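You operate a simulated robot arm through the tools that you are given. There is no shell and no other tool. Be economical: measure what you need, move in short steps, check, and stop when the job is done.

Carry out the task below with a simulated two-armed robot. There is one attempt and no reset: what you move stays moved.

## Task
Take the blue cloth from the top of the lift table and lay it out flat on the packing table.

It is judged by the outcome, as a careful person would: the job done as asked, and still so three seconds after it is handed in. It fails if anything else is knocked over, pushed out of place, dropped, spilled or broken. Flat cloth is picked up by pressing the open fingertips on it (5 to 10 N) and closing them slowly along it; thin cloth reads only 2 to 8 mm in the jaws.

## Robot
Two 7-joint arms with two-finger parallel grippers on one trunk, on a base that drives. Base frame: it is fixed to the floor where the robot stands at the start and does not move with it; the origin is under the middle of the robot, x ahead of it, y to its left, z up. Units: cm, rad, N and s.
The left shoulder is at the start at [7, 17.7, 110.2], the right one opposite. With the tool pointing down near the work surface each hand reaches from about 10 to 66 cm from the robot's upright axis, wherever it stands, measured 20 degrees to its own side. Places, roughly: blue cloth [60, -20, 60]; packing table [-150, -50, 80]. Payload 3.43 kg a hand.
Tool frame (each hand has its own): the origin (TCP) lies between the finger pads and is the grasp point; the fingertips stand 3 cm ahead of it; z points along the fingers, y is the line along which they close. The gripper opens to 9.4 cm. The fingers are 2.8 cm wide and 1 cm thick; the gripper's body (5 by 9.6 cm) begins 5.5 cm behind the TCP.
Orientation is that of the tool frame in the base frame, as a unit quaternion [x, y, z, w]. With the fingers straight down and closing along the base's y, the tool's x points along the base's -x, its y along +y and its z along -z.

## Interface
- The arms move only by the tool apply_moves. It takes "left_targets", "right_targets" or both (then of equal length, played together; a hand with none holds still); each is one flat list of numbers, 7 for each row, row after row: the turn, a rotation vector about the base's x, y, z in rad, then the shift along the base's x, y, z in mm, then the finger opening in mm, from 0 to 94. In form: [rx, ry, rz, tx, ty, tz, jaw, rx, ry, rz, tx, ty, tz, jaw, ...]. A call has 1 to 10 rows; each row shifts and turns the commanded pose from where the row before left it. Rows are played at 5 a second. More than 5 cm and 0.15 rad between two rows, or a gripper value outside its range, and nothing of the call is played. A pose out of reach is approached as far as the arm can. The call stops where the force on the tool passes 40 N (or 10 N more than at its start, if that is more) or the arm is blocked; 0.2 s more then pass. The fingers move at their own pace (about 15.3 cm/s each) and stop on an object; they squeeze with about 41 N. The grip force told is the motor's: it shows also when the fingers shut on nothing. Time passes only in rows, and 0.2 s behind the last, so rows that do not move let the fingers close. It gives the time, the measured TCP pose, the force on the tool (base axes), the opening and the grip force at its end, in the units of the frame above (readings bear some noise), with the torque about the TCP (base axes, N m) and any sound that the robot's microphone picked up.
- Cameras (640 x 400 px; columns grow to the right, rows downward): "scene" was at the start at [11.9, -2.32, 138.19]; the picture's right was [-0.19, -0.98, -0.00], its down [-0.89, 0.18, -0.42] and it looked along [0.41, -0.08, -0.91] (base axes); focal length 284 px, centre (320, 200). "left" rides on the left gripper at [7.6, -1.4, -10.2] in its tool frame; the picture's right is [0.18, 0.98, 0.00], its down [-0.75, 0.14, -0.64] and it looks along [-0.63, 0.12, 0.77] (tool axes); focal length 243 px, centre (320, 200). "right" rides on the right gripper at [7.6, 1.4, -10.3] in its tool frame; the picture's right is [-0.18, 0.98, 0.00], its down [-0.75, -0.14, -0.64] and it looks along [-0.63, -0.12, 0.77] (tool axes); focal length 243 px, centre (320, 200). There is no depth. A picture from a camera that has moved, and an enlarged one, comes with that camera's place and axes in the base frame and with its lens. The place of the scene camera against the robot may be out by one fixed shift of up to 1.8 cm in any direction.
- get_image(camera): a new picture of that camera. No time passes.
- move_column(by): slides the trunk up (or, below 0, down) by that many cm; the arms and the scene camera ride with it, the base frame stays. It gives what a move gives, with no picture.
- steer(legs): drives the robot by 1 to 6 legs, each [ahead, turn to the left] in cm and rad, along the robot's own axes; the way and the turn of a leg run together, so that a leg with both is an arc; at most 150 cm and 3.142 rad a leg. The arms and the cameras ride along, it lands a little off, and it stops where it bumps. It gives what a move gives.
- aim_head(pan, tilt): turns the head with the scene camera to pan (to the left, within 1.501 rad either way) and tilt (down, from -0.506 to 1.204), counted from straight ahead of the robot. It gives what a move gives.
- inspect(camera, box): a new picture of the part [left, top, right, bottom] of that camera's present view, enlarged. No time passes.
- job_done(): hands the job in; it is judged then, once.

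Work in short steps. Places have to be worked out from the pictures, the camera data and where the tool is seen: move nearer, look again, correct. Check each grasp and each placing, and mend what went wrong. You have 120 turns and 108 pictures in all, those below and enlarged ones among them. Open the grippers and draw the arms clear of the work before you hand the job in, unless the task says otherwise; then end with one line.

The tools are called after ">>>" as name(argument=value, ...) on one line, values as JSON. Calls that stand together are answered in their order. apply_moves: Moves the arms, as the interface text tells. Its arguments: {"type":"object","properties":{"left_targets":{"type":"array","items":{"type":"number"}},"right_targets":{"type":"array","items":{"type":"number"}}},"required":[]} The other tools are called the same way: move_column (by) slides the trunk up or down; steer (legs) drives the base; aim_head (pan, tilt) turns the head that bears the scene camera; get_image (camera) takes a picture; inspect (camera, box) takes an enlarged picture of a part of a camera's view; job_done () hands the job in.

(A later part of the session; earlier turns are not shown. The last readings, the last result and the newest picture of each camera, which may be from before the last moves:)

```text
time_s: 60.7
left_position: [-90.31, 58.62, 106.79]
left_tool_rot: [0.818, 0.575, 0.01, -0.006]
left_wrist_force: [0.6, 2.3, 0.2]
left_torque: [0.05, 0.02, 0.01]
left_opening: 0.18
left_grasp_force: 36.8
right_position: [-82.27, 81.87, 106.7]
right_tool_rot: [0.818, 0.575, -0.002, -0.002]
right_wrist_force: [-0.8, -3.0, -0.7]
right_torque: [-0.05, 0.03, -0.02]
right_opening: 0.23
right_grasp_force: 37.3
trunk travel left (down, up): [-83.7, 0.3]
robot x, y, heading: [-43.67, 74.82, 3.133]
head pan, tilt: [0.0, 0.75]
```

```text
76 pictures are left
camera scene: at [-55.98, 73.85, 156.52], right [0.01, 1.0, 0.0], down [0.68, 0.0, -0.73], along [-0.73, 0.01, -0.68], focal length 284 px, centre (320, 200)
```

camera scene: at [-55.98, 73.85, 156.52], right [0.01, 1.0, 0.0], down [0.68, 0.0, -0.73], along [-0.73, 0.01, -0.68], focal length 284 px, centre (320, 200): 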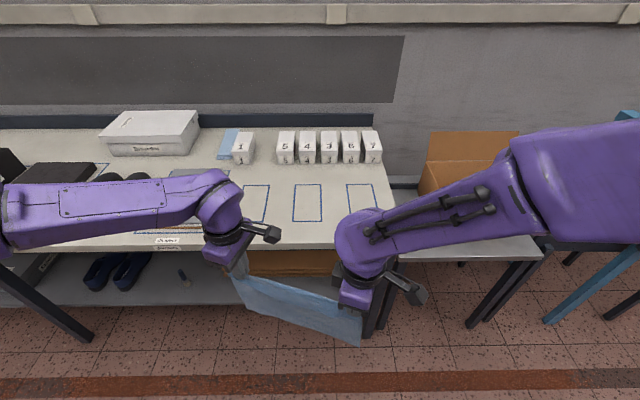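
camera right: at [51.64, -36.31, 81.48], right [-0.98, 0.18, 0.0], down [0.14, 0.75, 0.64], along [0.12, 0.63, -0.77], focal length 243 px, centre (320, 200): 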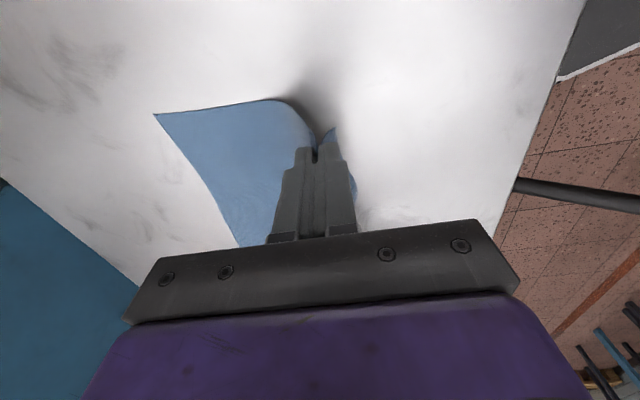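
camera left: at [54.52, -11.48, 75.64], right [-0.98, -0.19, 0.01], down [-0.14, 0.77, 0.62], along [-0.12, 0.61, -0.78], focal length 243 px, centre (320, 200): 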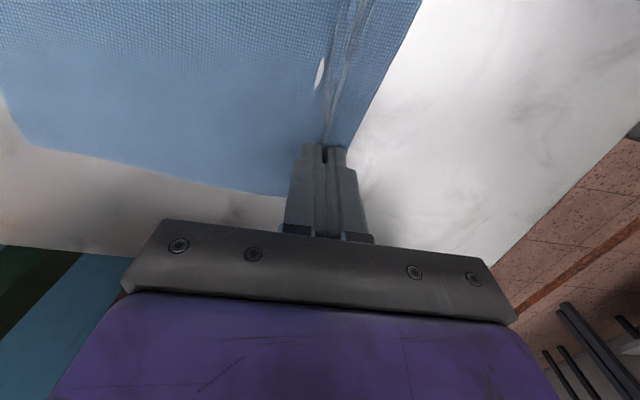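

Both hands still hold the cloth. I'll square the cloth edge to the table by moving the left hand back, the right hand forward and turning both tools by 0.345 rad, then check with the hand cameras.

>>> apply_moves(left_targets=[0, 0, 0.115, 13, 10, 0, 0, 0, 0, 0.115, 13, 10, 0, 0, 0, 0, 0.115, 14, 9, 0, 0], right_targets=[0, 0, 0.115, -13, 14, 0, 0, 0, 0, 0.115, -13, 14, 0, 0, 0, 0, 0.115, -14, 14, 0, 0])

>>> get_image(camera="scene")

>>> get_image(camera="left")

>>> get_image(camera="right")

```text
time_s: 61.5
left_position: [-86.29, 61.73, 106.83]
left_tool_rot: [0.706, 0.708, 0.009, -0.008]
left_wrist_force: [0.2, 1.1, 0.1]
left_torque: [0.05, 0.01, -0.02]
left_opening: 0.22
left_grasp_force: 36.6
right_position: [-86.27, 86.0, 106.63]
right_tool_rot: [0.707, 0.707, -0.002, -0.001]
right_wrist_force: [0.9, -2.5, -0.7]
right_torque: [-0.03, -0.04, -0.03]
right_opening: 0.17
right_grasp_force: 36.7
trunk travel left (down, up): [-83.7, 0.3]
robot x, y, heading: [-43.45, 74.91, 3.135]
head pan, tilt: [0.0, 0.75]
```

```text
75 pictures are left
camera scene: at [-56.01, 73.97, 156.51], right [0.01, 1.0, 0.0], down [0.68, -0.01, -0.73], along [-0.73, 0.01, -0.68], focal length 284 px, centre (320, 200)
```

scene: 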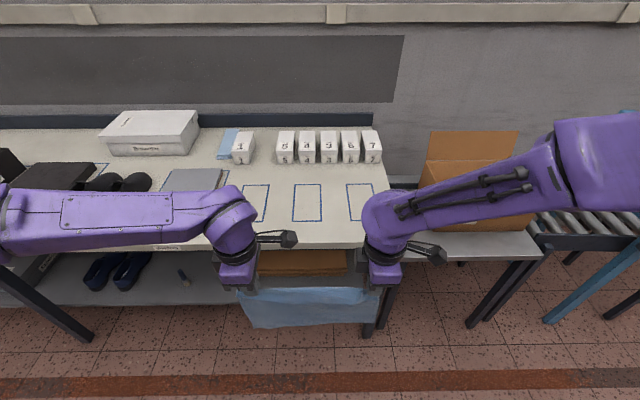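

```text
74 pictures are left
camera left: at [-87.8, 69.14, 117.21], right [0.98, 0.19, 0.01], down [0.14, -0.77, 0.62], along [0.12, -0.61, -0.78], focal length 243 px, centre (320, 200)
```

left: 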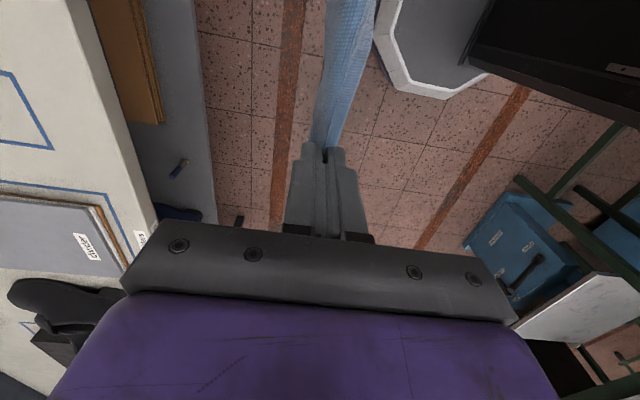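

```text
73 pictures are left
camera right: at [-84.8, 93.75, 116.8], right [0.98, -0.18, 0.0], down [-0.14, -0.75, 0.64], along [-0.12, -0.63, -0.76], focal length 243 px, centre (320, 200)
```

right: 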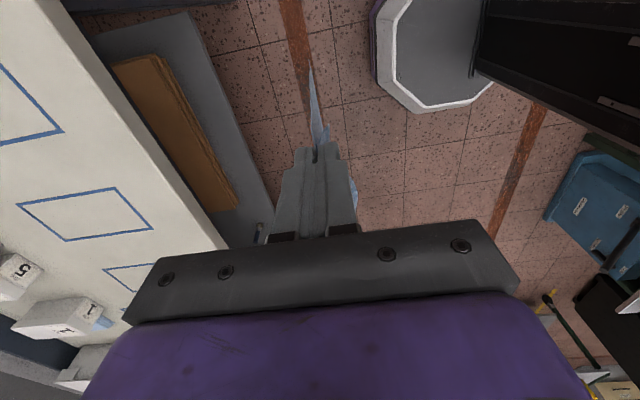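

The cloth now hangs square. I estimate the tabletop at z≈85 and its front edge at x≈−111. The cloth's lower edge is also near z 85, so I'll raise the hands 8 cm before driving forward.

>>> apply_moves(left_targets=[0, 0, 0, 0, 0, 20, 0, 0, 0, 0, 0, 0, 20, 0, 0, 0, 0, 0, 0, 20, 0, 0, 0, 0, 0, 0, 20, 0], right_targets=[0, 0, 0, 0, 0, 20, 0, 0, 0, 0, 0, 0, 20, 0, 0, 0, 0, 0, 0, 20, 0, 0, 0, 0, 0, 0, 20, 0])

>>> steer(legs=[[25, 0]])

>>> aim_head(pan=0, tilt=1.0)

>>> get_image(camera="scene")

>>> get_image(camera="right")

```text
time_s: 62.5
left_position: [-86.16, 61.77, 114.77]
left_tool_rot: [0.707, 0.707, 0.009, -0.008]
left_wrist_force: [-0.7, 0.7, 0.2]
left_torque: [-0.01, 0.0, 0.04]
left_opening: 0.19
left_grasp_force: 36.4
right_position: [-86.46, 86.05, 114.74]
right_tool_rot: [0.707, 0.707, -0.003, -0.002]
right_wrist_force: [0.2, -0.5, 0.9]
right_torque: [-0.05, 0.02, -0.04]
right_opening: 0.18
right_grasp_force: 36.9
trunk travel left (down, up): [-83.7, 0.3]
robot x, y, heading: [-43.76, 75.02, 3.139]
head pan, tilt: [0.0, 0.75]
```

```text
time_s: 64.3
left_position: [-111.1, 61.81, 114.83]
left_tool_rot: [0.707, 0.707, 0.009, -0.009]
left_wrist_force: [0.2, 1.2, 0.6]
left_torque: [0.04, 0.01, -0.04]
left_opening: 0.22
left_grasp_force: 36.0
right_position: [-111.33, 86.04, 114.7]
right_tool_rot: [0.708, 0.706, -0.003, -0.002]
right_wrist_force: [-0.1, 0.2, -0.3]
right_torque: [-0.03, 0.03, -0.01]
right_opening: 0.18
right_grasp_force: 36.3
trunk travel left (down, up): [-83.7, 0.3]
robot x, y, heading: [-68.66, 75.05, 3.134]
head pan, tilt: [0.0, 0.75]
```

```text
time_s: 65.1
left_position: [-111.31, 61.87, 114.69]
left_tool_rot: [0.707, 0.707, 0.009, -0.009]
left_wrist_force: [-0.2, 1.2, -0.5]
left_torque: [0.05, 0.01, -0.05]
left_opening: 0.2
left_grasp_force: 36.4
right_position: [-111.52, 86.11, 114.64]
right_tool_rot: [0.708, 0.706, -0.003, -0.001]
right_wrist_force: [0.4, -0.4, -0.5]
right_torque: [-0.02, -0.01, -0.04]
right_opening: 0.15
right_grasp_force: 36.8
trunk travel left (down, up): [-83.7, 0.3]
robot x, y, heading: [-68.65, 75.22, 3.136]
head pan, tilt: [0.0, 1.0]
```

```text
72 pictures are left
camera scene: at [-79.72, 74.06, 154.59], right [0.01, 1.0, 0.0], down [0.84, -0.01, -0.54], along [-0.54, 0.0, -0.84], focal length 284 px, centre (320, 200)
```

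scene: 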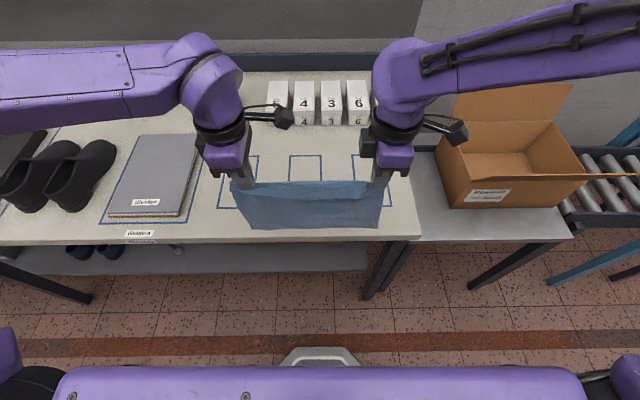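

```text
71 pictures are left
camera right: at [-109.93, 93.82, 124.87], right [0.98, -0.19, 0.0], down [-0.14, -0.75, 0.64], along [-0.12, -0.63, -0.76], focal length 243 px, centre (320, 200)
```

right: 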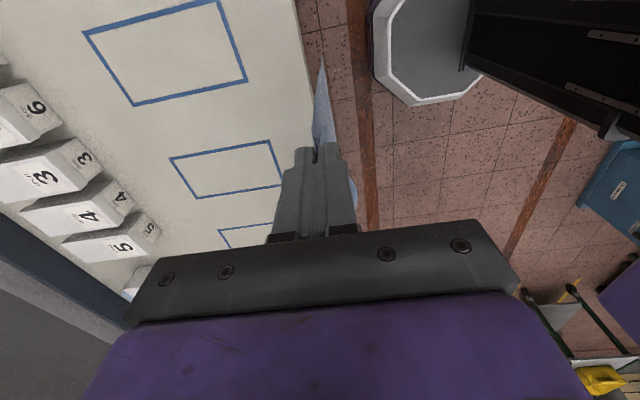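

The table edge is at x≈−112.6, the top at z≈84, the box fronts at x≈−157 and the right end at y≈98.5. I'll drive another 14 cm, leaving about 9 cm between the base and the table, and extend the hands to x≈−146.

>>> steer(legs=[[14, 0]])

>>> apply_moves(left_targets=[0, 0, 0, -30, 0, 0, 0, 0, 0, 0, -30, 0, 0, 0, 0, 0, 0, -30, 0, 0, 0, 0, 0, 0, -30, 0, 0, 0, 0, 0, 0, -30, 0, 0, 0, 0, 0, 0, -30, 0, 0, 0, 0, 0, 0, -25, 0, 0, 0], right_targets=[0, 0, 0, -30, 0, 0, 0, 0, 0, 0, -30, 0, 0, 0, 0, 0, 0, -30, 0, 0, 0, 0, 0, 0, -30, 0, 0, 0, 0, 0, 0, -30, 0, 0, 0, 0, 0, 0, -30, 0, 0, 0, 0, 0, 0, -25, 0, 0, 0])

>>> get_image(camera="scene")

>>> get_image(camera="right")

>>> get_image(camera="left")

```text
time_s: 66.4
left_position: [-125.08, 62.0, 114.87]
left_tool_rot: [0.707, 0.707, 0.009, -0.008]
left_wrist_force: [0.3, 0.8, 0.2]
left_torque: [0.01, 0.01, -0.03]
left_opening: 0.19
left_grasp_force: 36.8
right_position: [-125.32, 86.3, 114.84]
right_tool_rot: [0.707, 0.707, -0.003, -0.002]
right_wrist_force: [0.1, -1.0, 1.2]
right_torque: [0.0, 0.0, -0.03]
right_opening: 0.19
right_grasp_force: 36.2
trunk travel left (down, up): [-83.7, 0.3]
robot x, y, heading: [-82.7, 75.25, 3.131]
head pan, tilt: [0.0, 1.0]
```

```text
time_s: 68.0
left_position: [-146.37, 61.95, 114.58]
left_tool_rot: [0.707, 0.707, 0.009, -0.008]
left_wrist_force: [-1.3, 2.7, 0.4]
left_torque: [0.03, 0.01, -0.02]
left_opening: 0.19
left_grasp_force: 36.6
right_position: [-146.3, 86.34, 114.56]
right_tool_rot: [0.707, 0.707, -0.002, -0.001]
right_wrist_force: [0.5, -0.9, -0.4]
right_torque: [-0.07, -0.06, -0.03]
right_opening: 0.19
right_grasp_force: 36.6
trunk travel left (down, up): [-83.7, 0.3]
robot x, y, heading: [-82.58, 75.25, 3.137]
head pan, tilt: [0.0, 1.0]
```

```text
70 pictures are left
camera scene: at [-93.98, 74.23, 154.57], right [0.01, 1.0, 0.0], down [0.84, -0.01, -0.54], along [-0.54, 0.0, -0.84], focal length 284 px, centre (320, 200)
```

scene: 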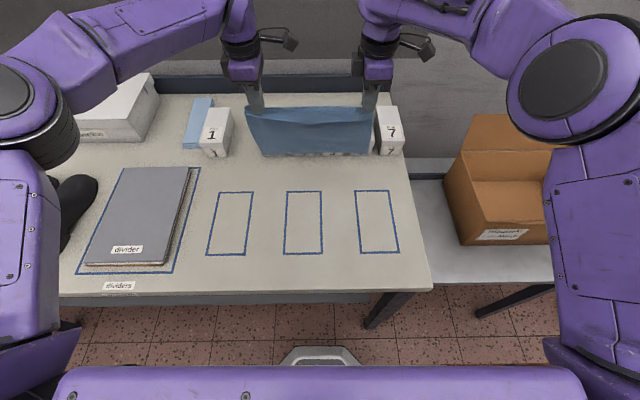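

```text
69 pictures are left
camera right: at [-144.8, 94.07, 124.77], right [0.98, -0.18, 0.0], down [-0.14, -0.75, 0.64], along [-0.12, -0.63, -0.76], focal length 243 px, centre (320, 200)
```

right: 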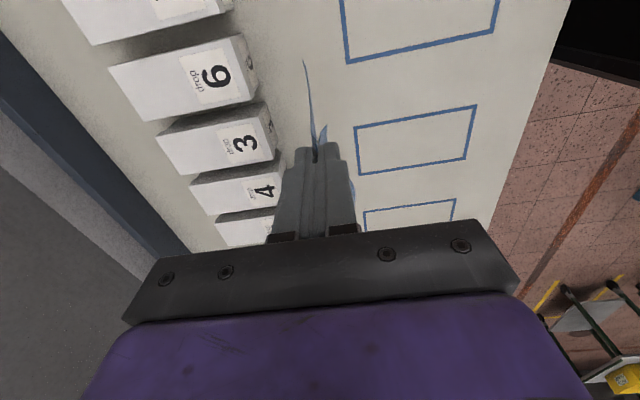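

```text
68 pictures are left
camera left: at [-147.73, 69.34, 124.92], right [0.98, 0.18, 0.01], down [0.14, -0.77, 0.62], along [0.12, -0.61, -0.78], focal length 243 px, centre (320, 200)
```

left: 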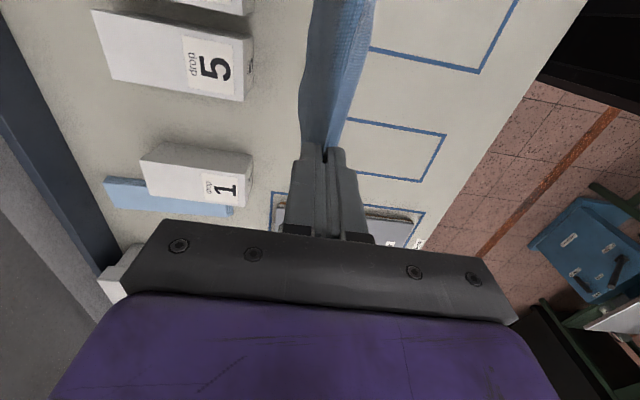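

The cloth hangs clear of the boxes. I'll lower until its free edge is close to the tabletop.

>>> apply_moves(left_targets=[0, 0, 0, 0, 0, -20, 0, 0, 0, 0, 0, 0, -20, 0, 0, 0, 0, 0, 0, -20, 0, 0, 0, 0, 0, 0, -20, 0], right_targets=[0, 0, 0, 0, 0, -20, 0, 0, 0, 0, 0, 0, -20, 0, 0, 0, 0, 0, 0, -20, 0, 0, 0, 0, 0, 0, -20, 0])

>>> get_image(camera="scene")

>>> get_image(camera="left")

```text
time_s: 69.0
left_position: [-145.8, 62.03, 106.64]
left_tool_rot: [0.707, 0.707, 0.009, -0.008]
left_wrist_force: [0.3, 2.2, 0.0]
left_torque: [0.02, -0.02, -0.01]
left_opening: 0.17
left_grasp_force: 36.1
right_position: [-146.18, 86.16, 106.53]
right_tool_rot: [0.707, 0.707, -0.002, 0.0]
right_wrist_force: [0.1, -0.6, -0.7]
right_torque: [0.0, 0.01, -0.04]
right_opening: 0.19
right_grasp_force: 36.5
trunk travel left (down, up): [-83.7, 0.3]
robot x, y, heading: [-83.15, 75.09, 3.137]
head pan, tilt: [0.0, 1.0]
```

```text
67 pictures are left
camera scene: at [-93.82, 74.15, 154.59], right [0.01, 1.0, 0.0], down [0.84, -0.01, -0.54], along [-0.54, 0.0, -0.84], focal length 284 px, centre (320, 200)
```

scene: 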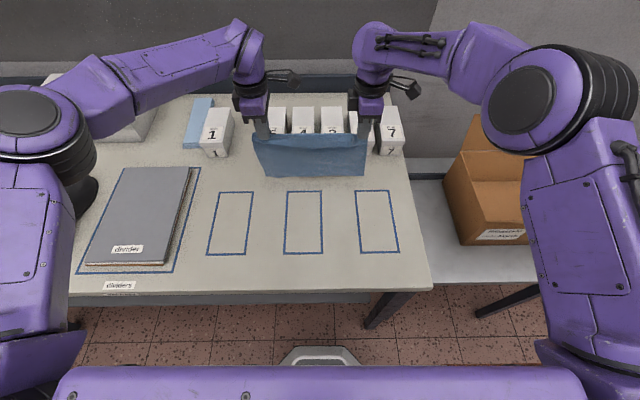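

```text
66 pictures are left
camera left: at [-147.36, 69.35, 117.12], right [0.98, 0.18, 0.01], down [0.14, -0.77, 0.62], along [0.12, -0.61, -0.78], focal length 243 px, centre (320, 200)
```

left: 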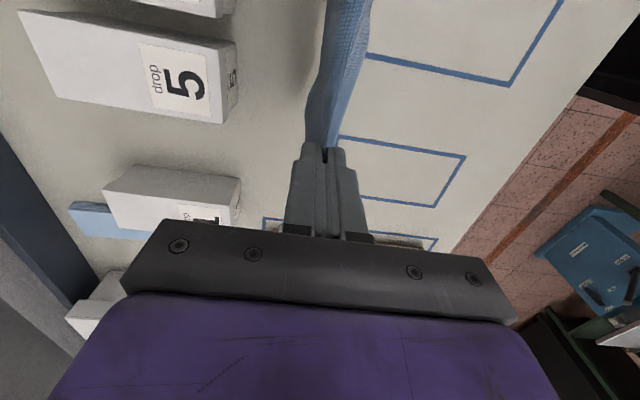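

The cloth's lower edge is about 2 cm above the table at x≈−146. I'll lower a little more, then sweep the hands back towards the robot in an arc so the cloth lays down.

>>> apply_moves(left_targets=[0, 0, 0, 0, 0, -13, 0, 0, 0, 0, 0, 0, -13, 0, 0, 0, 0, 18, 0, 0, 0, 0, 0, 0, 18, 0, -2, 0, 0, 0, 0, 17, 0, -5, 0, 0, 0, 0, 17, 0, -6, 0, 0, 0, 0, 16, 0, -8, 0, 0, 0, 0, 16, 0, -10, 0], right_targets=[0, 0, 0, 0, 0, -13, 0, 0, 0, 0, 0, 0, -13, 0, 0, 0, 0, 18, 0, 0, 0, 0, 0, 0, 18, 0, -2, 0, 0, 0, 0, 17, 0, -5, 0, 0, 0, 0, 17, 0, -6, 0, 0, 0, 0, 16, 0, -8, 0, 0, 0, 0, 16, 0, -10, 0])

>>> get_image(camera="scene")

>>> get_image(camera="right")

```text
time_s: 70.8
left_position: [-135.5, 61.94, 101.06]
left_tool_rot: [0.707, 0.707, 0.01, -0.009]
left_wrist_force: [-0.2, 1.5, -1.1]
left_torque: [0.03, -0.02, -0.05]
left_opening: 0.2
left_grasp_force: 36.7
right_position: [-135.7, 86.33, 100.89]
right_tool_rot: [0.708, 0.707, -0.003, -0.001]
right_wrist_force: [0.3, -0.9, -0.2]
right_torque: [0.0, 0.01, -0.01]
right_opening: 0.21
right_grasp_force: 36.7
trunk travel left (down, up): [-83.7, 0.3]
robot x, y, heading: [-83.12, 75.43, 3.138]
head pan, tilt: [0.0, 1.0]
```

```text
65 pictures are left
camera scene: at [-93.66, 74.12, 154.6], right [0.01, 1.0, 0.0], down [0.84, -0.01, -0.54], along [-0.54, 0.0, -0.84], focal length 284 px, centre (320, 200)
```

scene: 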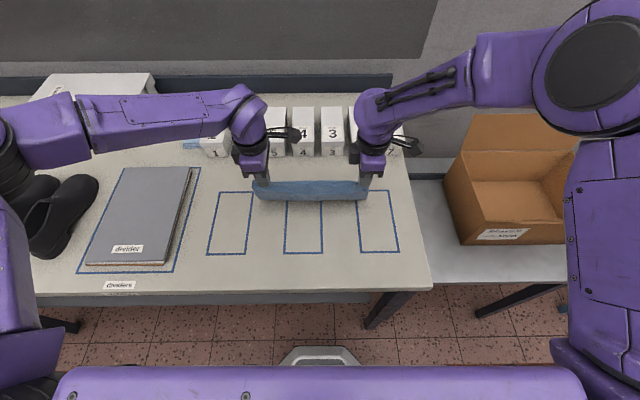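

```text
64 pictures are left
camera right: at [-134.11, 93.97, 111.12], right [0.98, -0.18, -0.01], down [-0.14, -0.75, 0.64], along [-0.12, -0.63, -0.76], focal length 243 px, centre (320, 200)
```

right: 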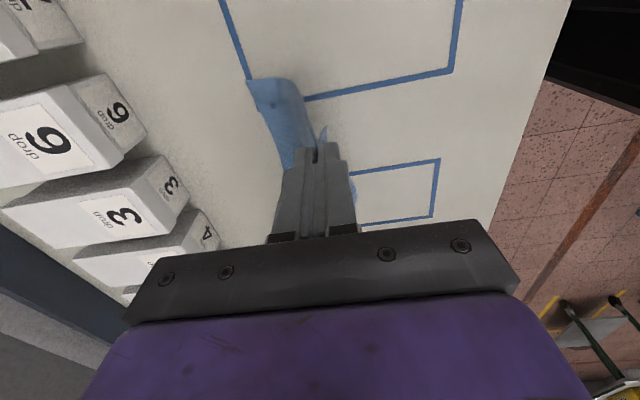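

The free edge is on the table at x≈−142 and the cloth slopes up to the hands. I'll continue the arc.

>>> apply_moves(left_targets=[0, 0, 0, 14, 0, -9, 0, 0, 0, 0, 14, 0, -11, 0, 0, 0, 0, 13, 0, -13, 0, 0, 0, 0, 13, 0, -14, 0, 0, 0, 0, 12, 0, -15, 0, 0, 0, 0, 10, 0, -15, 0, 0, 0, 0, 8, 0, -15, 0, 0, 0, 0, 6, 0, -12, 0], right_targets=[0, 0, 0, 14, 0, -9, 0, 0, 0, 0, 14, 0, -11, 0, 0, 0, 0, 13, 0, -13, 0, 0, 0, 0, 13, 0, -14, 0, 0, 0, 0, 12, 0, -15, 0, 0, 0, 0, 10, 0, -15, 0, 0, 0, 0, 8, 0, -15, 0, 0, 0, 0, 6, 0, -12, 0])

>>> get_image(camera="scene")

>>> get_image(camera="right")

>>> get_image(camera="left")

```text
time_s: 72.6
left_position: [-126.64, 62.04, 90.72]
left_tool_rot: [0.707, 0.707, 0.01, -0.008]
left_wrist_force: [0.3, 0.9, -0.5]
left_torque: [0.05, 0.03, -0.01]
left_opening: 0.18
left_grasp_force: 36.8
right_position: [-126.68, 86.22, 90.49]
right_tool_rot: [0.707, 0.707, -0.003, -0.001]
right_wrist_force: [-0.3, -0.9, 0.3]
right_torque: [-0.01, 0.01, -0.04]
right_opening: 0.21
right_grasp_force: 36.8
trunk travel left (down, up): [-83.7, 0.3]
robot x, y, heading: [-82.82, 75.15, 3.134]
head pan, tilt: [0.0, 1.0]
```

```text
63 pictures are left
camera scene: at [-93.73, 74.15, 154.6], right [0.01, 1.0, 0.0], down [0.84, -0.01, -0.54], along [-0.54, 0.0, -0.84], focal length 284 px, centre (320, 200)
```

scene: 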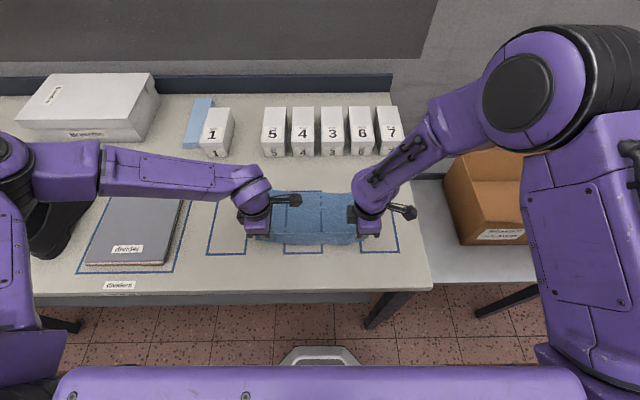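

```text
62 pictures are left
camera right: at [-125.16, 93.92, 100.71], right [0.98, -0.18, 0.0], down [-0.14, -0.75, 0.64], along [-0.12, -0.63, -0.76], focal length 243 px, centre (320, 200)
```

right: 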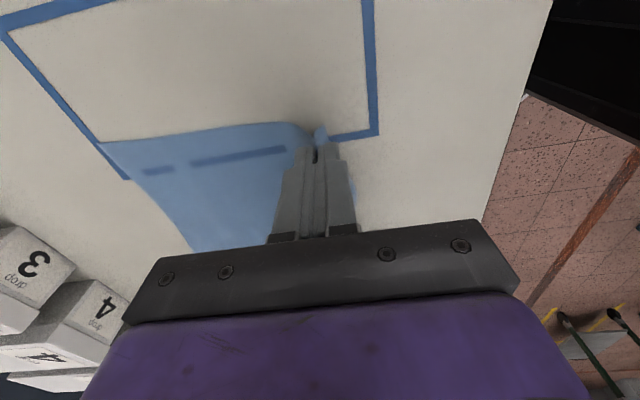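

```text
61 pictures are left
camera left: at [-128.09, 69.37, 101.03], right [0.98, 0.18, 0.01], down [0.14, -0.77, 0.62], along [0.12, -0.61, -0.78], focal length 243 px, centre (320, 200)
```

left: 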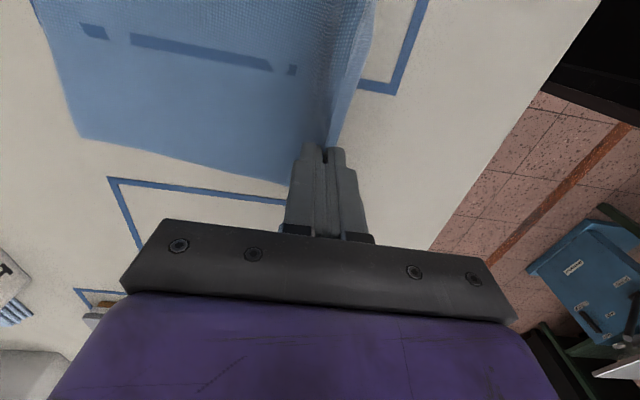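

The cloth is lying nicely, and the painted lines show through. I'll continue down gently with a slight pull.

>>> apply_moves(left_targets=[0, 0, 0, 10, 0, -8, 0, 0, 0, 0, 8, 0, -8, 0], right_targets=[0, 0, 0, 10, 0, -8, 0, 0, 0, 0, 8, 0, -8, 0])

>>> apply_moves(left_targets=[0, 0, 0, 5, 0, -4, 0, 0, 0, 0, 0, 0, -4, 0], right_targets=[0, 0, 0, 5, 0, -4, 0, 0, 0, 0, 0, 0, -4, 0])

>>> get_image(camera="right")

```text
time_s: 73.2
left_position: [-124.85, 61.87, 88.97]
left_tool_rot: [0.706, 0.708, 0.009, -0.008]
left_wrist_force: [0.1, 0.4, 0.1]
left_torque: [0.03, 0.0, 0.0]
left_opening: 0.18
left_grasp_force: 36.4
right_position: [-124.96, 86.17, 88.88]
right_tool_rot: [0.707, 0.707, -0.003, -0.001]
right_wrist_force: [0.0, -0.2, 0.3]
right_torque: [0.0, 0.01, -0.03]
right_opening: 0.2
right_grasp_force: 36.8
trunk travel left (down, up): [-83.7, 0.3]
robot x, y, heading: [-82.31, 75.44, 3.137]
head pan, tilt: [0.0, 1.0]
```

```text
time_s: 73.8
left_position: [-124.28, 62.0, 88.4]
left_tool_rot: [0.706, 0.708, 0.009, -0.01]
left_wrist_force: [-1.6, -0.7, 4.3]
left_torque: [0.02, 0.03, -0.03]
left_opening: 0.21
left_grasp_force: 36.4
right_position: [-124.44, 86.1, 88.21]
right_tool_rot: [0.707, 0.707, -0.004, -0.002]
right_wrist_force: [0.7, -1.1, 4.9]
right_torque: [-0.07, -0.01, 0.01]
right_opening: 0.18
right_grasp_force: 36.4
trunk travel left (down, up): [-83.7, 0.3]
robot x, y, heading: [-82.67, 75.13, 3.134]
head pan, tilt: [0.0, 1.0]
```

```text
60 pictures are left
camera right: at [-122.89, 93.86, 98.38], right [0.98, -0.18, -0.01], down [-0.14, -0.75, 0.64], along [-0.12, -0.63, -0.76], focal length 243 px, centre (320, 200)
```

right: 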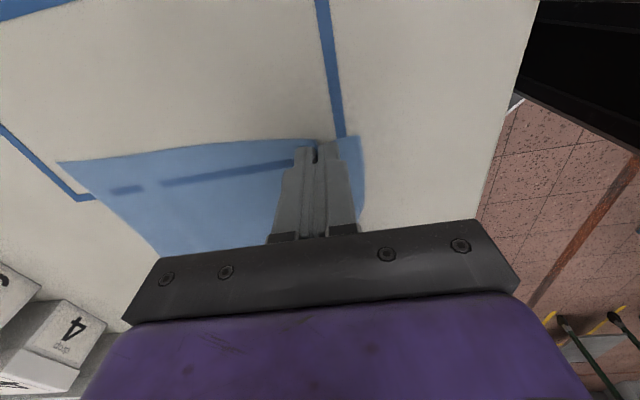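

The fingertips touch the table at about 5 N. I'll stretch the edge sideways a few millimetres, then open slowly while pressing so the gripped folds spread out.

>>> apply_moves(left_targets=[0, 0, 0, 3, -3, 1, 0, 0, 0, 0, 0, -2, 0, 0, 0, 0, 0, 0, 0, 0, 6, 0, 0, 0, 0, 0, 0, 12, 0, 0, 0, 0, 0, 0, 18, 0, 0, 0, 0, 0, 0, 24, 0, 0, 0, 0, 0, 0, 30, 0, 0, 0, 0, 0, 0, 36], right_targets=[0, 0, 0, 3, 3, 1, 0, 0, 0, 0, 0, 2, 0, 0, 0, 0, 0, 0, 0, 0, 6, 0, 0, 0, 0, 0, 0, 12, 0, 0, 0, 0, 0, 0, 18, 0, 0, 0, 0, 0, 0, 24, 0, 0, 0, 0, 0, 0, 30, 0, 0, 0, 0, 0, 0, 36])

>>> get_image(camera="right")

>>> get_image(camera="left")

```text
time_s: 75.6
left_position: [-124.07, 61.51, 88.46]
left_tool_rot: [0.707, 0.707, 0.009, -0.008]
left_wrist_force: [-0.2, -0.2, -0.6]
left_torque: [-0.02, -0.01, 0.0]
left_opening: 3.62
left_grasp_force: 0.1
right_position: [-124.32, 86.65, 88.16]
right_tool_rot: [0.707, 0.707, -0.002, -0.001]
right_wrist_force: [-0.1, 0.3, 0.9]
right_torque: [-0.02, -0.01, 0.0]
right_opening: 3.61
right_grasp_force: 0.0
trunk travel left (down, up): [-83.7, 0.3]
robot x, y, heading: [-82.67, 75.44, 3.132]
head pan, tilt: [0.0, 1.0]
```

```text
59 pictures are left
camera right: at [-122.68, 94.39, 98.41], right [0.98, -0.18, 0.0], down [-0.14, -0.75, 0.64], along [-0.12, -0.63, -0.76], focal length 243 px, centre (320, 200)
```

right: 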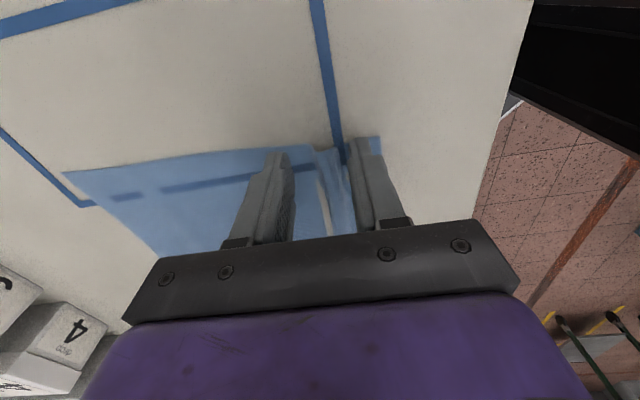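

```text
58 pictures are left
camera left: at [-125.47, 68.91, 98.78], right [0.98, 0.18, 0.01], down [0.14, -0.77, 0.62], along [0.12, -0.61, -0.78], focal length 243 px, centre (320, 200)
```

left: 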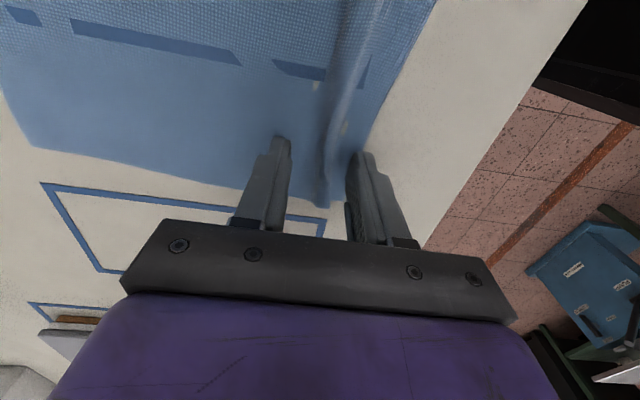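

The cloth is released, but a ridge remains near the front edge. I'll lift the hands straight up and look.

>>> apply_moves(left_targets=[0, 0, 0, 0, 0, 10, 40, 0, 0, 0, 0, 0, 30, 40, 0, 0, 0, -20, -10, 40, 40, 0, 0, 0, -40, -20, 20, 40], right_targets=[0, 0, 0, 0, 0, 10, 40, 0, 0, 0, 0, 0, 30, 40, 0, 0, 0, -20, 10, 40, 40, 0, 0, 0, -40, 20, 20, 40])

>>> inspect(camera="scene", box=[180, 140, 460, 315])

>>> get_image(camera="left")

>>> get_image(camera="right")

```text
time_s: 76.6
left_position: [-130.24, 58.34, 98.2]
left_tool_rot: [0.707, 0.707, 0.011, -0.007]
left_wrist_force: [-0.2, 0.0, 0.3]
left_torque: [-0.01, -0.04, 0.01]
left_opening: 4.0
left_grasp_force: 0.1
right_position: [-130.31, 89.84, 98.11]
right_tool_rot: [0.707, 0.707, -0.002, 0.0]
right_wrist_force: [-0.3, 0.3, 1.1]
right_torque: [-0.02, -0.03, -0.01]
right_opening: 4.01
right_grasp_force: 0.2
trunk travel left (down, up): [-83.7, 0.3]
robot x, y, heading: [-82.83, 75.41, 3.138]
head pan, tilt: [0.0, 1.0]
```

```text
2.29 times, centred on (320, 228) of scene
camera zoom: at [-94.05, 74.27, 154.56], right [0.01, 1.0, 0.0], down [0.84, -0.01, -0.54], along [-0.54, 0.0, -0.84], focal length 649 px, centre (320, 137)
```

zoom: 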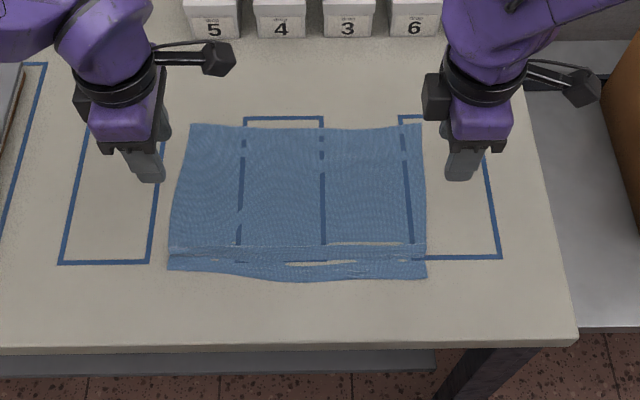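

```text
56 pictures are left
camera left: at [-131.71, 65.75, 108.62], right [0.98, 0.18, 0.01], down [0.14, -0.77, 0.62], along [0.12, -0.61, -0.78], focal length 243 px, centre (320, 200)
```

left: 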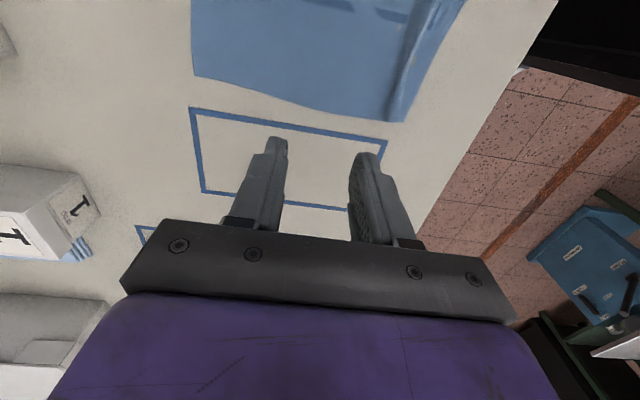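

```text
55 pictures are left
camera right: at [-128.76, 97.48, 108.34], right [0.98, -0.18, 0.0], down [-0.14, -0.75, 0.64], along [-0.12, -0.63, -0.76], focal length 243 px, centre (320, 200)
```

right: 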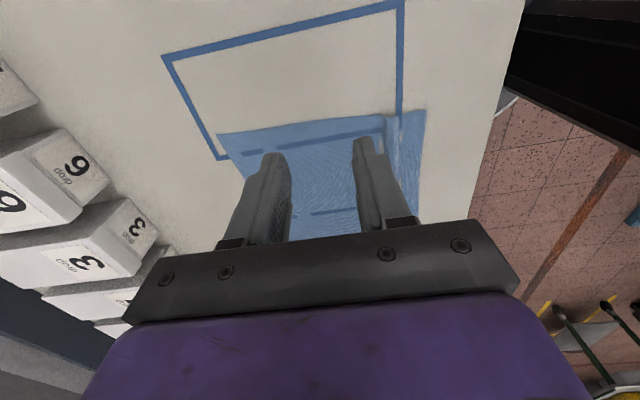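

A pleat about 2 cm wide runs along the front at x≈−124. I'll press closed fingertips on the flap in front of it and draw it towards the robot to pull the pleat out. First I'll position above it.

>>> apply_moves(left_targets=[0, 0, 0, 28, 16, 0, 0, 0, 0, 0, 28, 16, 0, 0, 0, 0, 0, 27, 15, 0, 0, 0, 0, 0, 0, 0, -35, 0, 0, 0, 0, 0, 0, -35, 0], right_targets=[0, 0, 0, 28, -26, 0, 0, 0, 0, 0, 28, -26, 0, 0, 0, 0, 0, 28, -26, 0, 0, 0, 0, 0, 0, 0, -35, 0, 0, 0, 0, 0, 0, -35, 0])

>>> get_image(camera="left")

>>> get_image(camera="right")

```text
time_s: 77.8
left_position: [-122.16, 63.18, 91.46]
left_tool_rot: [0.707, 0.707, 0.009, -0.007]
left_wrist_force: [0.1, 0.6, -0.6]
left_torque: [0.0, -0.01, 0.01]
left_opening: 0.0
left_grasp_force: 32.7
right_position: [-121.91, 81.89, 91.35]
right_tool_rot: [0.706, 0.708, -0.001, -0.001]
right_wrist_force: [-0.5, 0.4, 0.1]
right_torque: [0.01, 0.01, -0.01]
right_opening: 0.0
right_grasp_force: 33.1
trunk travel left (down, up): [-83.7, 0.3]
robot x, y, heading: [-82.57, 74.99, 3.135]
head pan, tilt: [0.0, 1.0]
```

```text
54 pictures are left
camera left: at [-123.62, 70.6, 101.8], right [0.98, 0.18, 0.01], down [0.14, -0.77, 0.62], along [0.12, -0.61, -0.78], focal length 243 px, centre (320, 200)
```

left: 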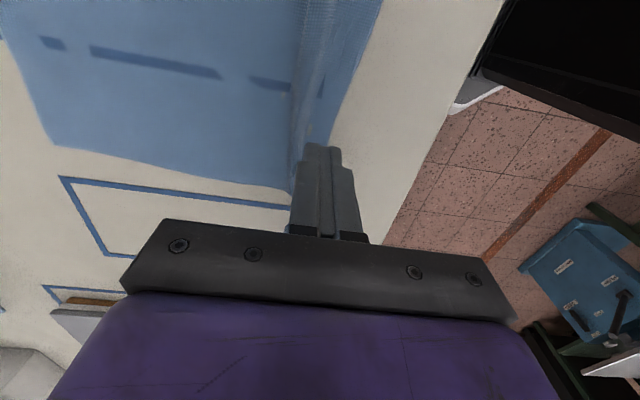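

```text
53 pictures are left
camera right: at [-120.34, 89.58, 101.57], right [0.98, -0.18, 0.0], down [-0.14, -0.75, 0.64], along [-0.12, -0.63, -0.76], focal length 243 px, centre (320, 200)
```

right: 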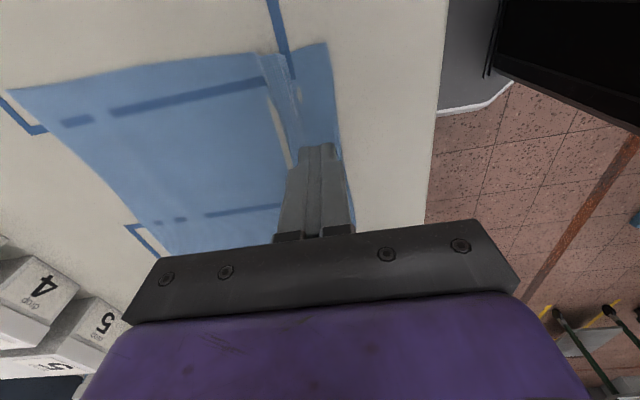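

The fingertips sit over the front flap, so I'll lower to contact.

>>> apply_moves(left_targets=[0, 0, 0, 2, 0, -15, 0, 0, 0, 0, 2, 0, -10, 0, 0, 0, 0, 0, 0, -7, 0, 0, 0, 0, 0, 0, -4, 0], right_targets=[0, 0, 0, 2, 0, -15, 0, 0, 0, 0, 2, 0, -10, 0, 0, 0, 0, 0, 0, -7, 0, 0, 0, 0, 0, 0, -4, 0])

```text
time_s: 79.0
left_position: [-121.1, 63.12, 88.16]
left_tool_rot: [0.707, 0.707, 0.008, -0.01]
left_wrist_force: [0.0, 0.6, 10.7]
left_torque: [-0.1, -0.01, 0.03]
left_opening: 0.0
left_grasp_force: 32.8
right_position: [-121.5, 81.94, 88.15]
right_tool_rot: [0.708, 0.706, -0.007, -0.005]
right_wrist_force: [3.8, 2.5, 27.5]
right_torque: [0.14, -0.24, 0.0]
right_opening: 0.0
right_grasp_force: 32.4
trunk travel left (down, up): [-83.7, 0.3]
robot x, y, heading: [-82.85, 75.25, 3.136]
head pan, tilt: [0.0, 1.0]
stopped in row 4 (right hand): the force on the tool passed its limit (the readings are from after the stop); the commanded pose is now the measured one
```

Contact on both; I'll ease the right up a bit, then drag towards the robot by about 2 cm.

>>> apply_moves(left_targets=[0, 0, 0, 0, 0, 0, 0, 0, 0, 0, 5, 0, 0, 0, 0, 0, 0, 5, 0, 0, 0, 0, 0, 0, 5, 0, 0, 0, 0, 0, 0, 5, 0, 0, 0], right_targets=[0, 0, 0, 0, 0, 5, 0, 0, 0, 0, 5, 0, 0, 0, 0, 0, 0, 5, 0, 0, 0, 0, 0, 0, 5, 0, 0, 0, 0, 0, 0, 5, 0, 0, 0])

>>> get_image(camera="left")

>>> get_image(camera="right")

```text
time_s: 79.7
left_position: [-121.0, 63.33, 88.16]
left_tool_rot: [0.707, 0.707, 0.006, -0.013]
left_wrist_force: [0.7, 1.3, 15.2]
left_torque: [-0.11, 0.06, 0.03]
left_opening: 0.01
left_grasp_force: 33.2
right_position: [-120.83, 81.89, 88.34]
right_tool_rot: [0.708, 0.706, -0.006, -0.003]
right_wrist_force: [-0.7, -0.9, 0.2]
right_torque: [0.01, 0.01, 0.02]
right_opening: 0.01
right_grasp_force: 33.0
trunk travel left (down, up): [-83.7, 0.3]
robot x, y, heading: [-82.6, 75.19, 3.141]
head pan, tilt: [0.0, 1.0]
stopped in row 3 (left hand): the force on the tool passed its limit (the readings are from after the stop); the commanded pose is now the measured one
```

```text
52 pictures are left
camera left: at [-122.27, 70.65, 98.57], right [0.98, 0.18, 0.0], down [0.15, -0.77, 0.62], along [0.11, -0.61, -0.79], focal length 243 px, centre (320, 200)
```

left: 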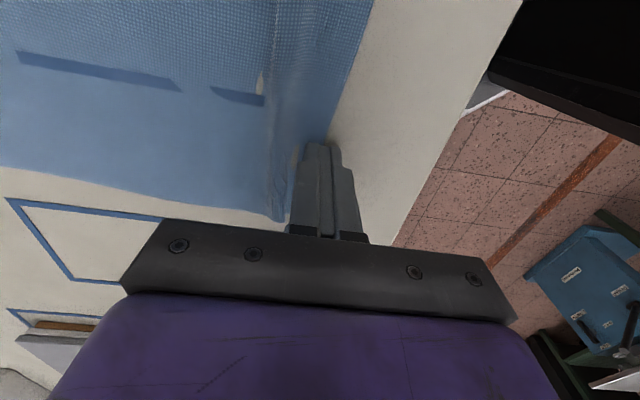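

```text
51 pictures are left
camera right: at [-119.15, 89.66, 98.54], right [0.98, -0.19, -0.01], down [-0.14, -0.75, 0.65], along [-0.13, -0.63, -0.76], focal length 243 px, centre (320, 200)
```

right: 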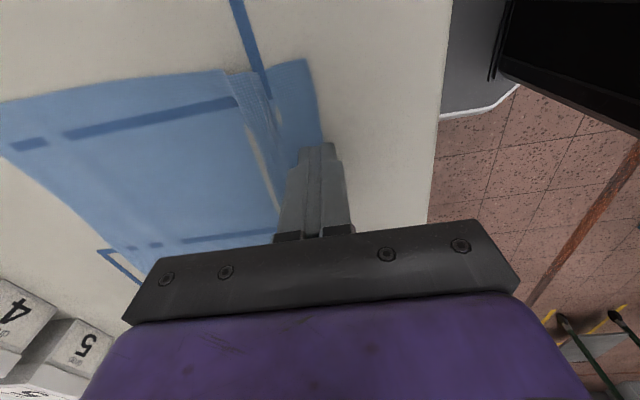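

The left hand pressed too hard and the right too lightly. I'll rebalance before dragging.

>>> apply_moves(left_targets=[0, 0, 0, 0, 0, 4, 0], right_targets=[0, 0, 0, -4, 0, -3, 0])

```text
time_s: 80.1
left_position: [-120.78, 63.17, 88.45]
left_tool_rot: [0.707, 0.707, 0.007, -0.012]
left_wrist_force: [-0.4, 0.6, 0.8]
left_torque: [-0.01, -0.03, 0.0]
left_opening: 0.01
left_grasp_force: 33.2
right_position: [-121.3, 81.89, 88.1]
right_tool_rot: [0.708, 0.706, -0.006, -0.003]
right_wrist_force: [-0.4, 0.8, 7.8]
right_torque: [0.04, 0.05, 0.03]
right_opening: 0.0
right_grasp_force: 32.7
trunk travel left (down, up): [-83.7, 0.3]
robot x, y, heading: [-82.58, 75.34, 3.135]
head pan, tilt: [0.0, 1.0]
```

>>> apply_moves(left_targets=[0, 0, 0, -5, 0, 0, 0, 0, 0, 0, 0, 0, -2, 0], right_targets=[0, 0, 0, 0, 0, 0, 0, 0, 0, 0, 0, 0, 0, 0])

>>> apply_moves(left_targets=[0, 0, 0, 4, 0, 0, 0, 0, 0, 0, 4, 0, 0, 0], right_targets=[0, 0, 0, 4, 0, 0, 0, 0, 0, 0, 4, 0, 0, 0])

>>> get_image(camera="right")

```text
time_s: 80.7
left_position: [-121.51, 63.29, 88.39]
left_tool_rot: [0.707, 0.707, 0.008, -0.013]
left_wrist_force: [0.1, 0.2, 0.0]
left_torque: [0.0, 0.02, 0.01]
left_opening: 0.0
left_grasp_force: 33.0
right_position: [-121.4, 81.93, 88.05]
right_tool_rot: [0.708, 0.706, -0.006, -0.005]
right_wrist_force: [-1.8, 0.0, 13.4]
right_torque: [0.0, 0.02, -0.02]
right_opening: 0.01
right_grasp_force: 33.0
trunk travel left (down, up): [-83.7, 0.3]
robot x, y, heading: [-82.71, 75.05, 3.134]
head pan, tilt: [0.0, 1.0]
```

```text
time_s: 81.3
left_position: [-120.65, 63.3, 88.3]
left_tool_rot: [0.707, 0.707, 0.008, -0.012]
left_wrist_force: [-0.3, 0.2, -0.2]
left_torque: [-0.02, 0.0, -0.03]
left_opening: 0.0
left_grasp_force: 33.0
right_position: [-120.44, 82.02, 88.11]
right_tool_rot: [0.708, 0.706, -0.006, -0.004]
right_wrist_force: [-4.3, -0.5, 20.0]
right_torque: [0.07, 0.12, 0.01]
right_opening: 0.01
right_grasp_force: 33.0
trunk travel left (down, up): [-83.7, 0.3]
robot x, y, heading: [-82.69, 75.6, 3.134]
head pan, tilt: [0.0, 1.0]
```

```text
50 pictures are left
camera right: at [-118.85, 89.63, 98.31], right [0.98, -0.19, -0.01], down [-0.13, -0.75, 0.65], along [-0.13, -0.63, -0.76], focal length 243 px, centre (320, 200)
```

right: 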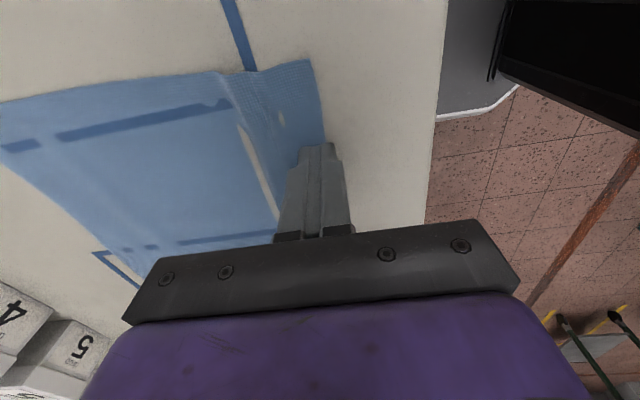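

The right drag is working and the pleat there is opening out. I'll ease the right a touch, press more with the left, and keep dragging.

>>> apply_moves(left_targets=[0, 0, 0, -8, 0, 0, 0, 0, 0, 0, 0, 0, -3, 0], right_targets=[0, 0, 0, 0, 0, 2, 0, 0, 0, 0, 0, 0, 0, 0])

>>> apply_moves(left_targets=[0, 0, 0, 4, 0, 0, 0, 0, 0, 0, 4, 0, 0, 0], right_targets=[0, 0, 0, 4, 0, 0, 0, 0, 0, 0, 4, 0, 0, 0])

>>> get_image(camera="right")

>>> get_image(camera="left")

```text
time_s: 81.9
left_position: [-121.43, 63.29, 88.07]
left_tool_rot: [0.708, 0.706, 0.005, -0.013]
left_wrist_force: [-2.3, -2.6, 19.7]
left_torque: [-0.27, 0.1, 0.01]
left_opening: 0.0
left_grasp_force: 32.8
right_position: [-120.37, 81.94, 88.22]
right_tool_rot: [0.709, 0.706, -0.005, -0.003]
right_wrist_force: [0.3, 0.3, -0.5]
right_torque: [0.01, 0.01, 0.01]
right_opening: 0.0
right_grasp_force: 33.0
trunk travel left (down, up): [-83.7, 0.3]
robot x, y, heading: [-82.58, 75.16, 3.137]
head pan, tilt: [0.0, 1.0]
```

```text
time_s: 82.5
left_position: [-120.53, 63.42, 88.19]
left_tool_rot: [0.708, 0.706, 0.006, -0.014]
left_wrist_force: [-4.6, 0.4, 28.4]
left_torque: [-0.27, 0.18, -0.01]
left_opening: 0.02
left_grasp_force: 32.9
right_position: [-119.55, 81.98, 88.21]
right_tool_rot: [0.708, 0.706, -0.005, -0.003]
right_wrist_force: [0.6, -0.1, 0.0]
right_torque: [0.0, 0.01, 0.0]
right_opening: 0.02
right_grasp_force: 33.0
trunk travel left (down, up): [-83.7, 0.3]
robot x, y, heading: [-82.67, 75.45, 3.131]
head pan, tilt: [0.0, 1.0]
```

```text
49 pictures are left
camera right: at [-117.93, 89.7, 98.51], right [0.98, -0.19, -0.01], down [-0.14, -0.75, 0.65], along [-0.13, -0.63, -0.76], focal length 243 px, centre (320, 200)
```

right: 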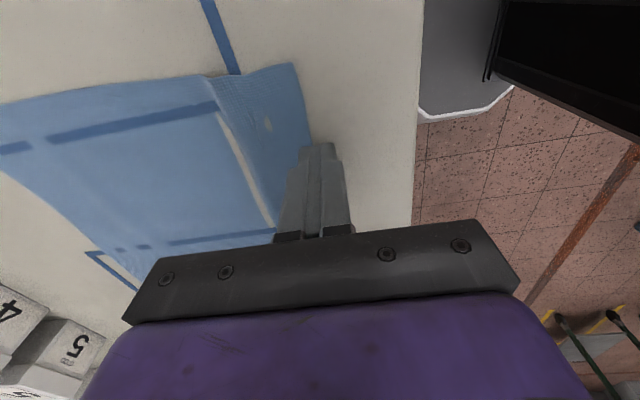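

```text
48 pictures are left
camera left: at [-121.92, 70.78, 98.56], right [0.98, 0.18, 0.0], down [0.15, -0.77, 0.62], along [0.11, -0.61, -0.79], focal length 243 px, centre (320, 200)
```

left: 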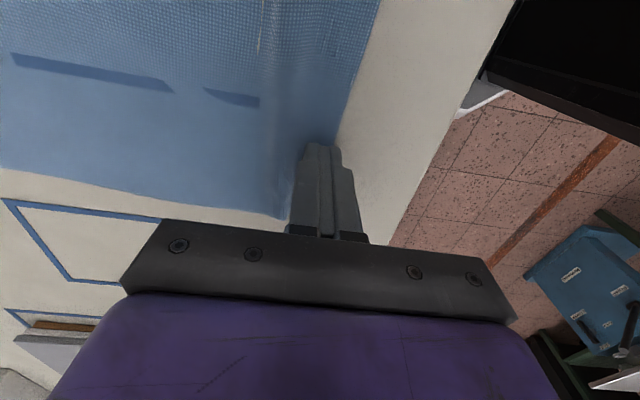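

Both sides are opening out. I'll lift off and look from above.

>>> apply_moves(left_targets=[0, 0, 0, 0, 0, 20, 0, 0, 0, 0, -20, -20, 40, 0, 0, 0, 0, -30, -30, 30, 0], right_targets=[0, 0, 0, 0, 0, 20, 0, 0, 0, 0, -20, 20, 40, 0, 0, 0, 0, -30, 30, 30, 0])

>>> inspect(camera="scene", box=[220, 170, 420, 295])

>>> get_image(camera="left")

```text
refused: row 3 steps farther than a row can; nothing moved
```

```text
3.20 times, centred on (320, 232) of scene
camera zoom: at [-93.47, 74.28, 154.63], right [0.01, 1.0, 0.0], down [0.84, -0.01, -0.54], along [-0.54, 0.0, -0.84], focal length 908 px, centre (320, 96)
```

zoom: 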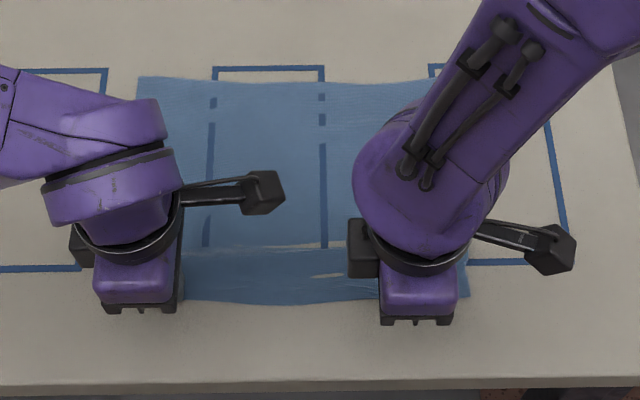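

```text
46 pictures are left
camera left: at [-121.92, 70.78, 98.56], right [0.98, 0.18, 0.0], down [0.15, -0.77, 0.62], along [0.11, -0.61, -0.79], focal length 243 px, centre (320, 200)
```

left: 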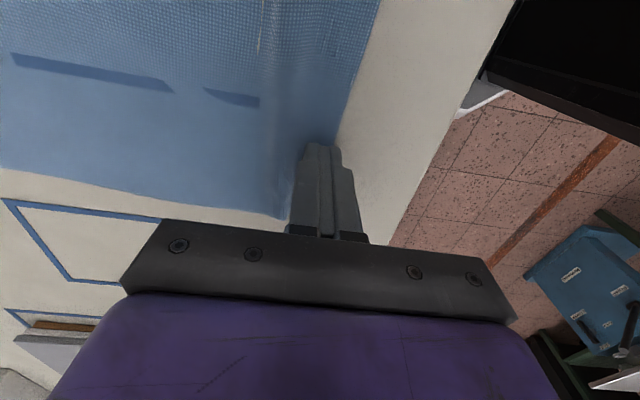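

>>> apply_moves(left_targets=[0, 0, 0, 0, 0, 20, 0, 0, 0, 0, -15, -15, 35, 0, 0, 0, 0, -25, -30, 25, 0, 0, 0, 0, -25, -30, 10, 0], right_targets=[0, 0, 0, 0, 0, 20, 0, 0, 0, 0, -15, 15, 35, 0, 0, 0, 0, -25, 30, 25, 0, 0, 0, 0, -25, 30, 10, 0])

>>> inspect(camera="scene", box=[220, 170, 420, 295])

>>> get_image(camera="right")

```text
time_s: 83.5
left_position: [-127.31, 55.82, 96.99]
left_tool_rot: [0.708, 0.707, 0.008, -0.012]
left_wrist_force: [0.2, 0.2, -0.2]
left_torque: [0.05, 0.01, 0.0]
left_opening: 0.01
left_grasp_force: 32.7
right_position: [-126.41, 89.4, 97.09]
right_tool_rot: [0.708, 0.706, -0.005, -0.002]
right_wrist_force: [-0.4, 0.2, -0.3]
right_torque: [-0.01, -0.01, 0.01]
right_opening: 0.02
right_grasp_force: 32.7
trunk travel left (down, up): [-83.7, 0.3]
robot x, y, heading: [-82.56, 75.29, 3.137]
head pan, tilt: [0.0, 1.0]
```

```text
3.20 times, centred on (320, 232) of scene
camera zoom: at [-93.85, 74.18, 154.58], right [0.01, 1.0, 0.0], down [0.84, -0.01, -0.54], along [-0.54, 0.0, -0.84], focal length 908 px, centre (320, 96)
```

zoom: 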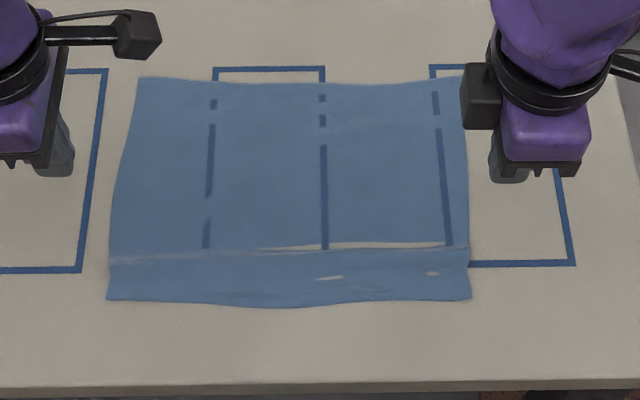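

```text
44 pictures are left
camera right: at [-124.83, 97.09, 107.35], right [0.98, -0.19, -0.01], down [-0.14, -0.75, 0.65], along [-0.13, -0.63, -0.76], focal length 243 px, centre (320, 200)
```

right: 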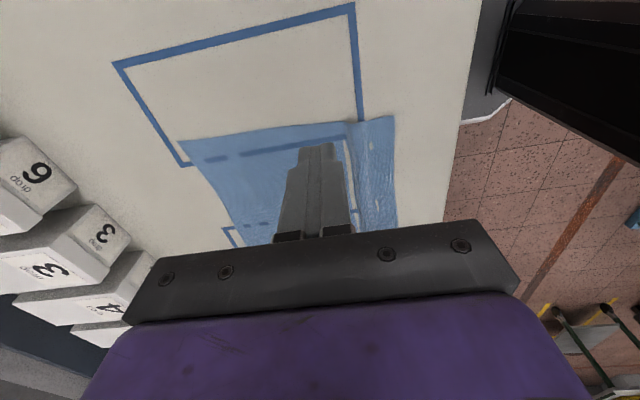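

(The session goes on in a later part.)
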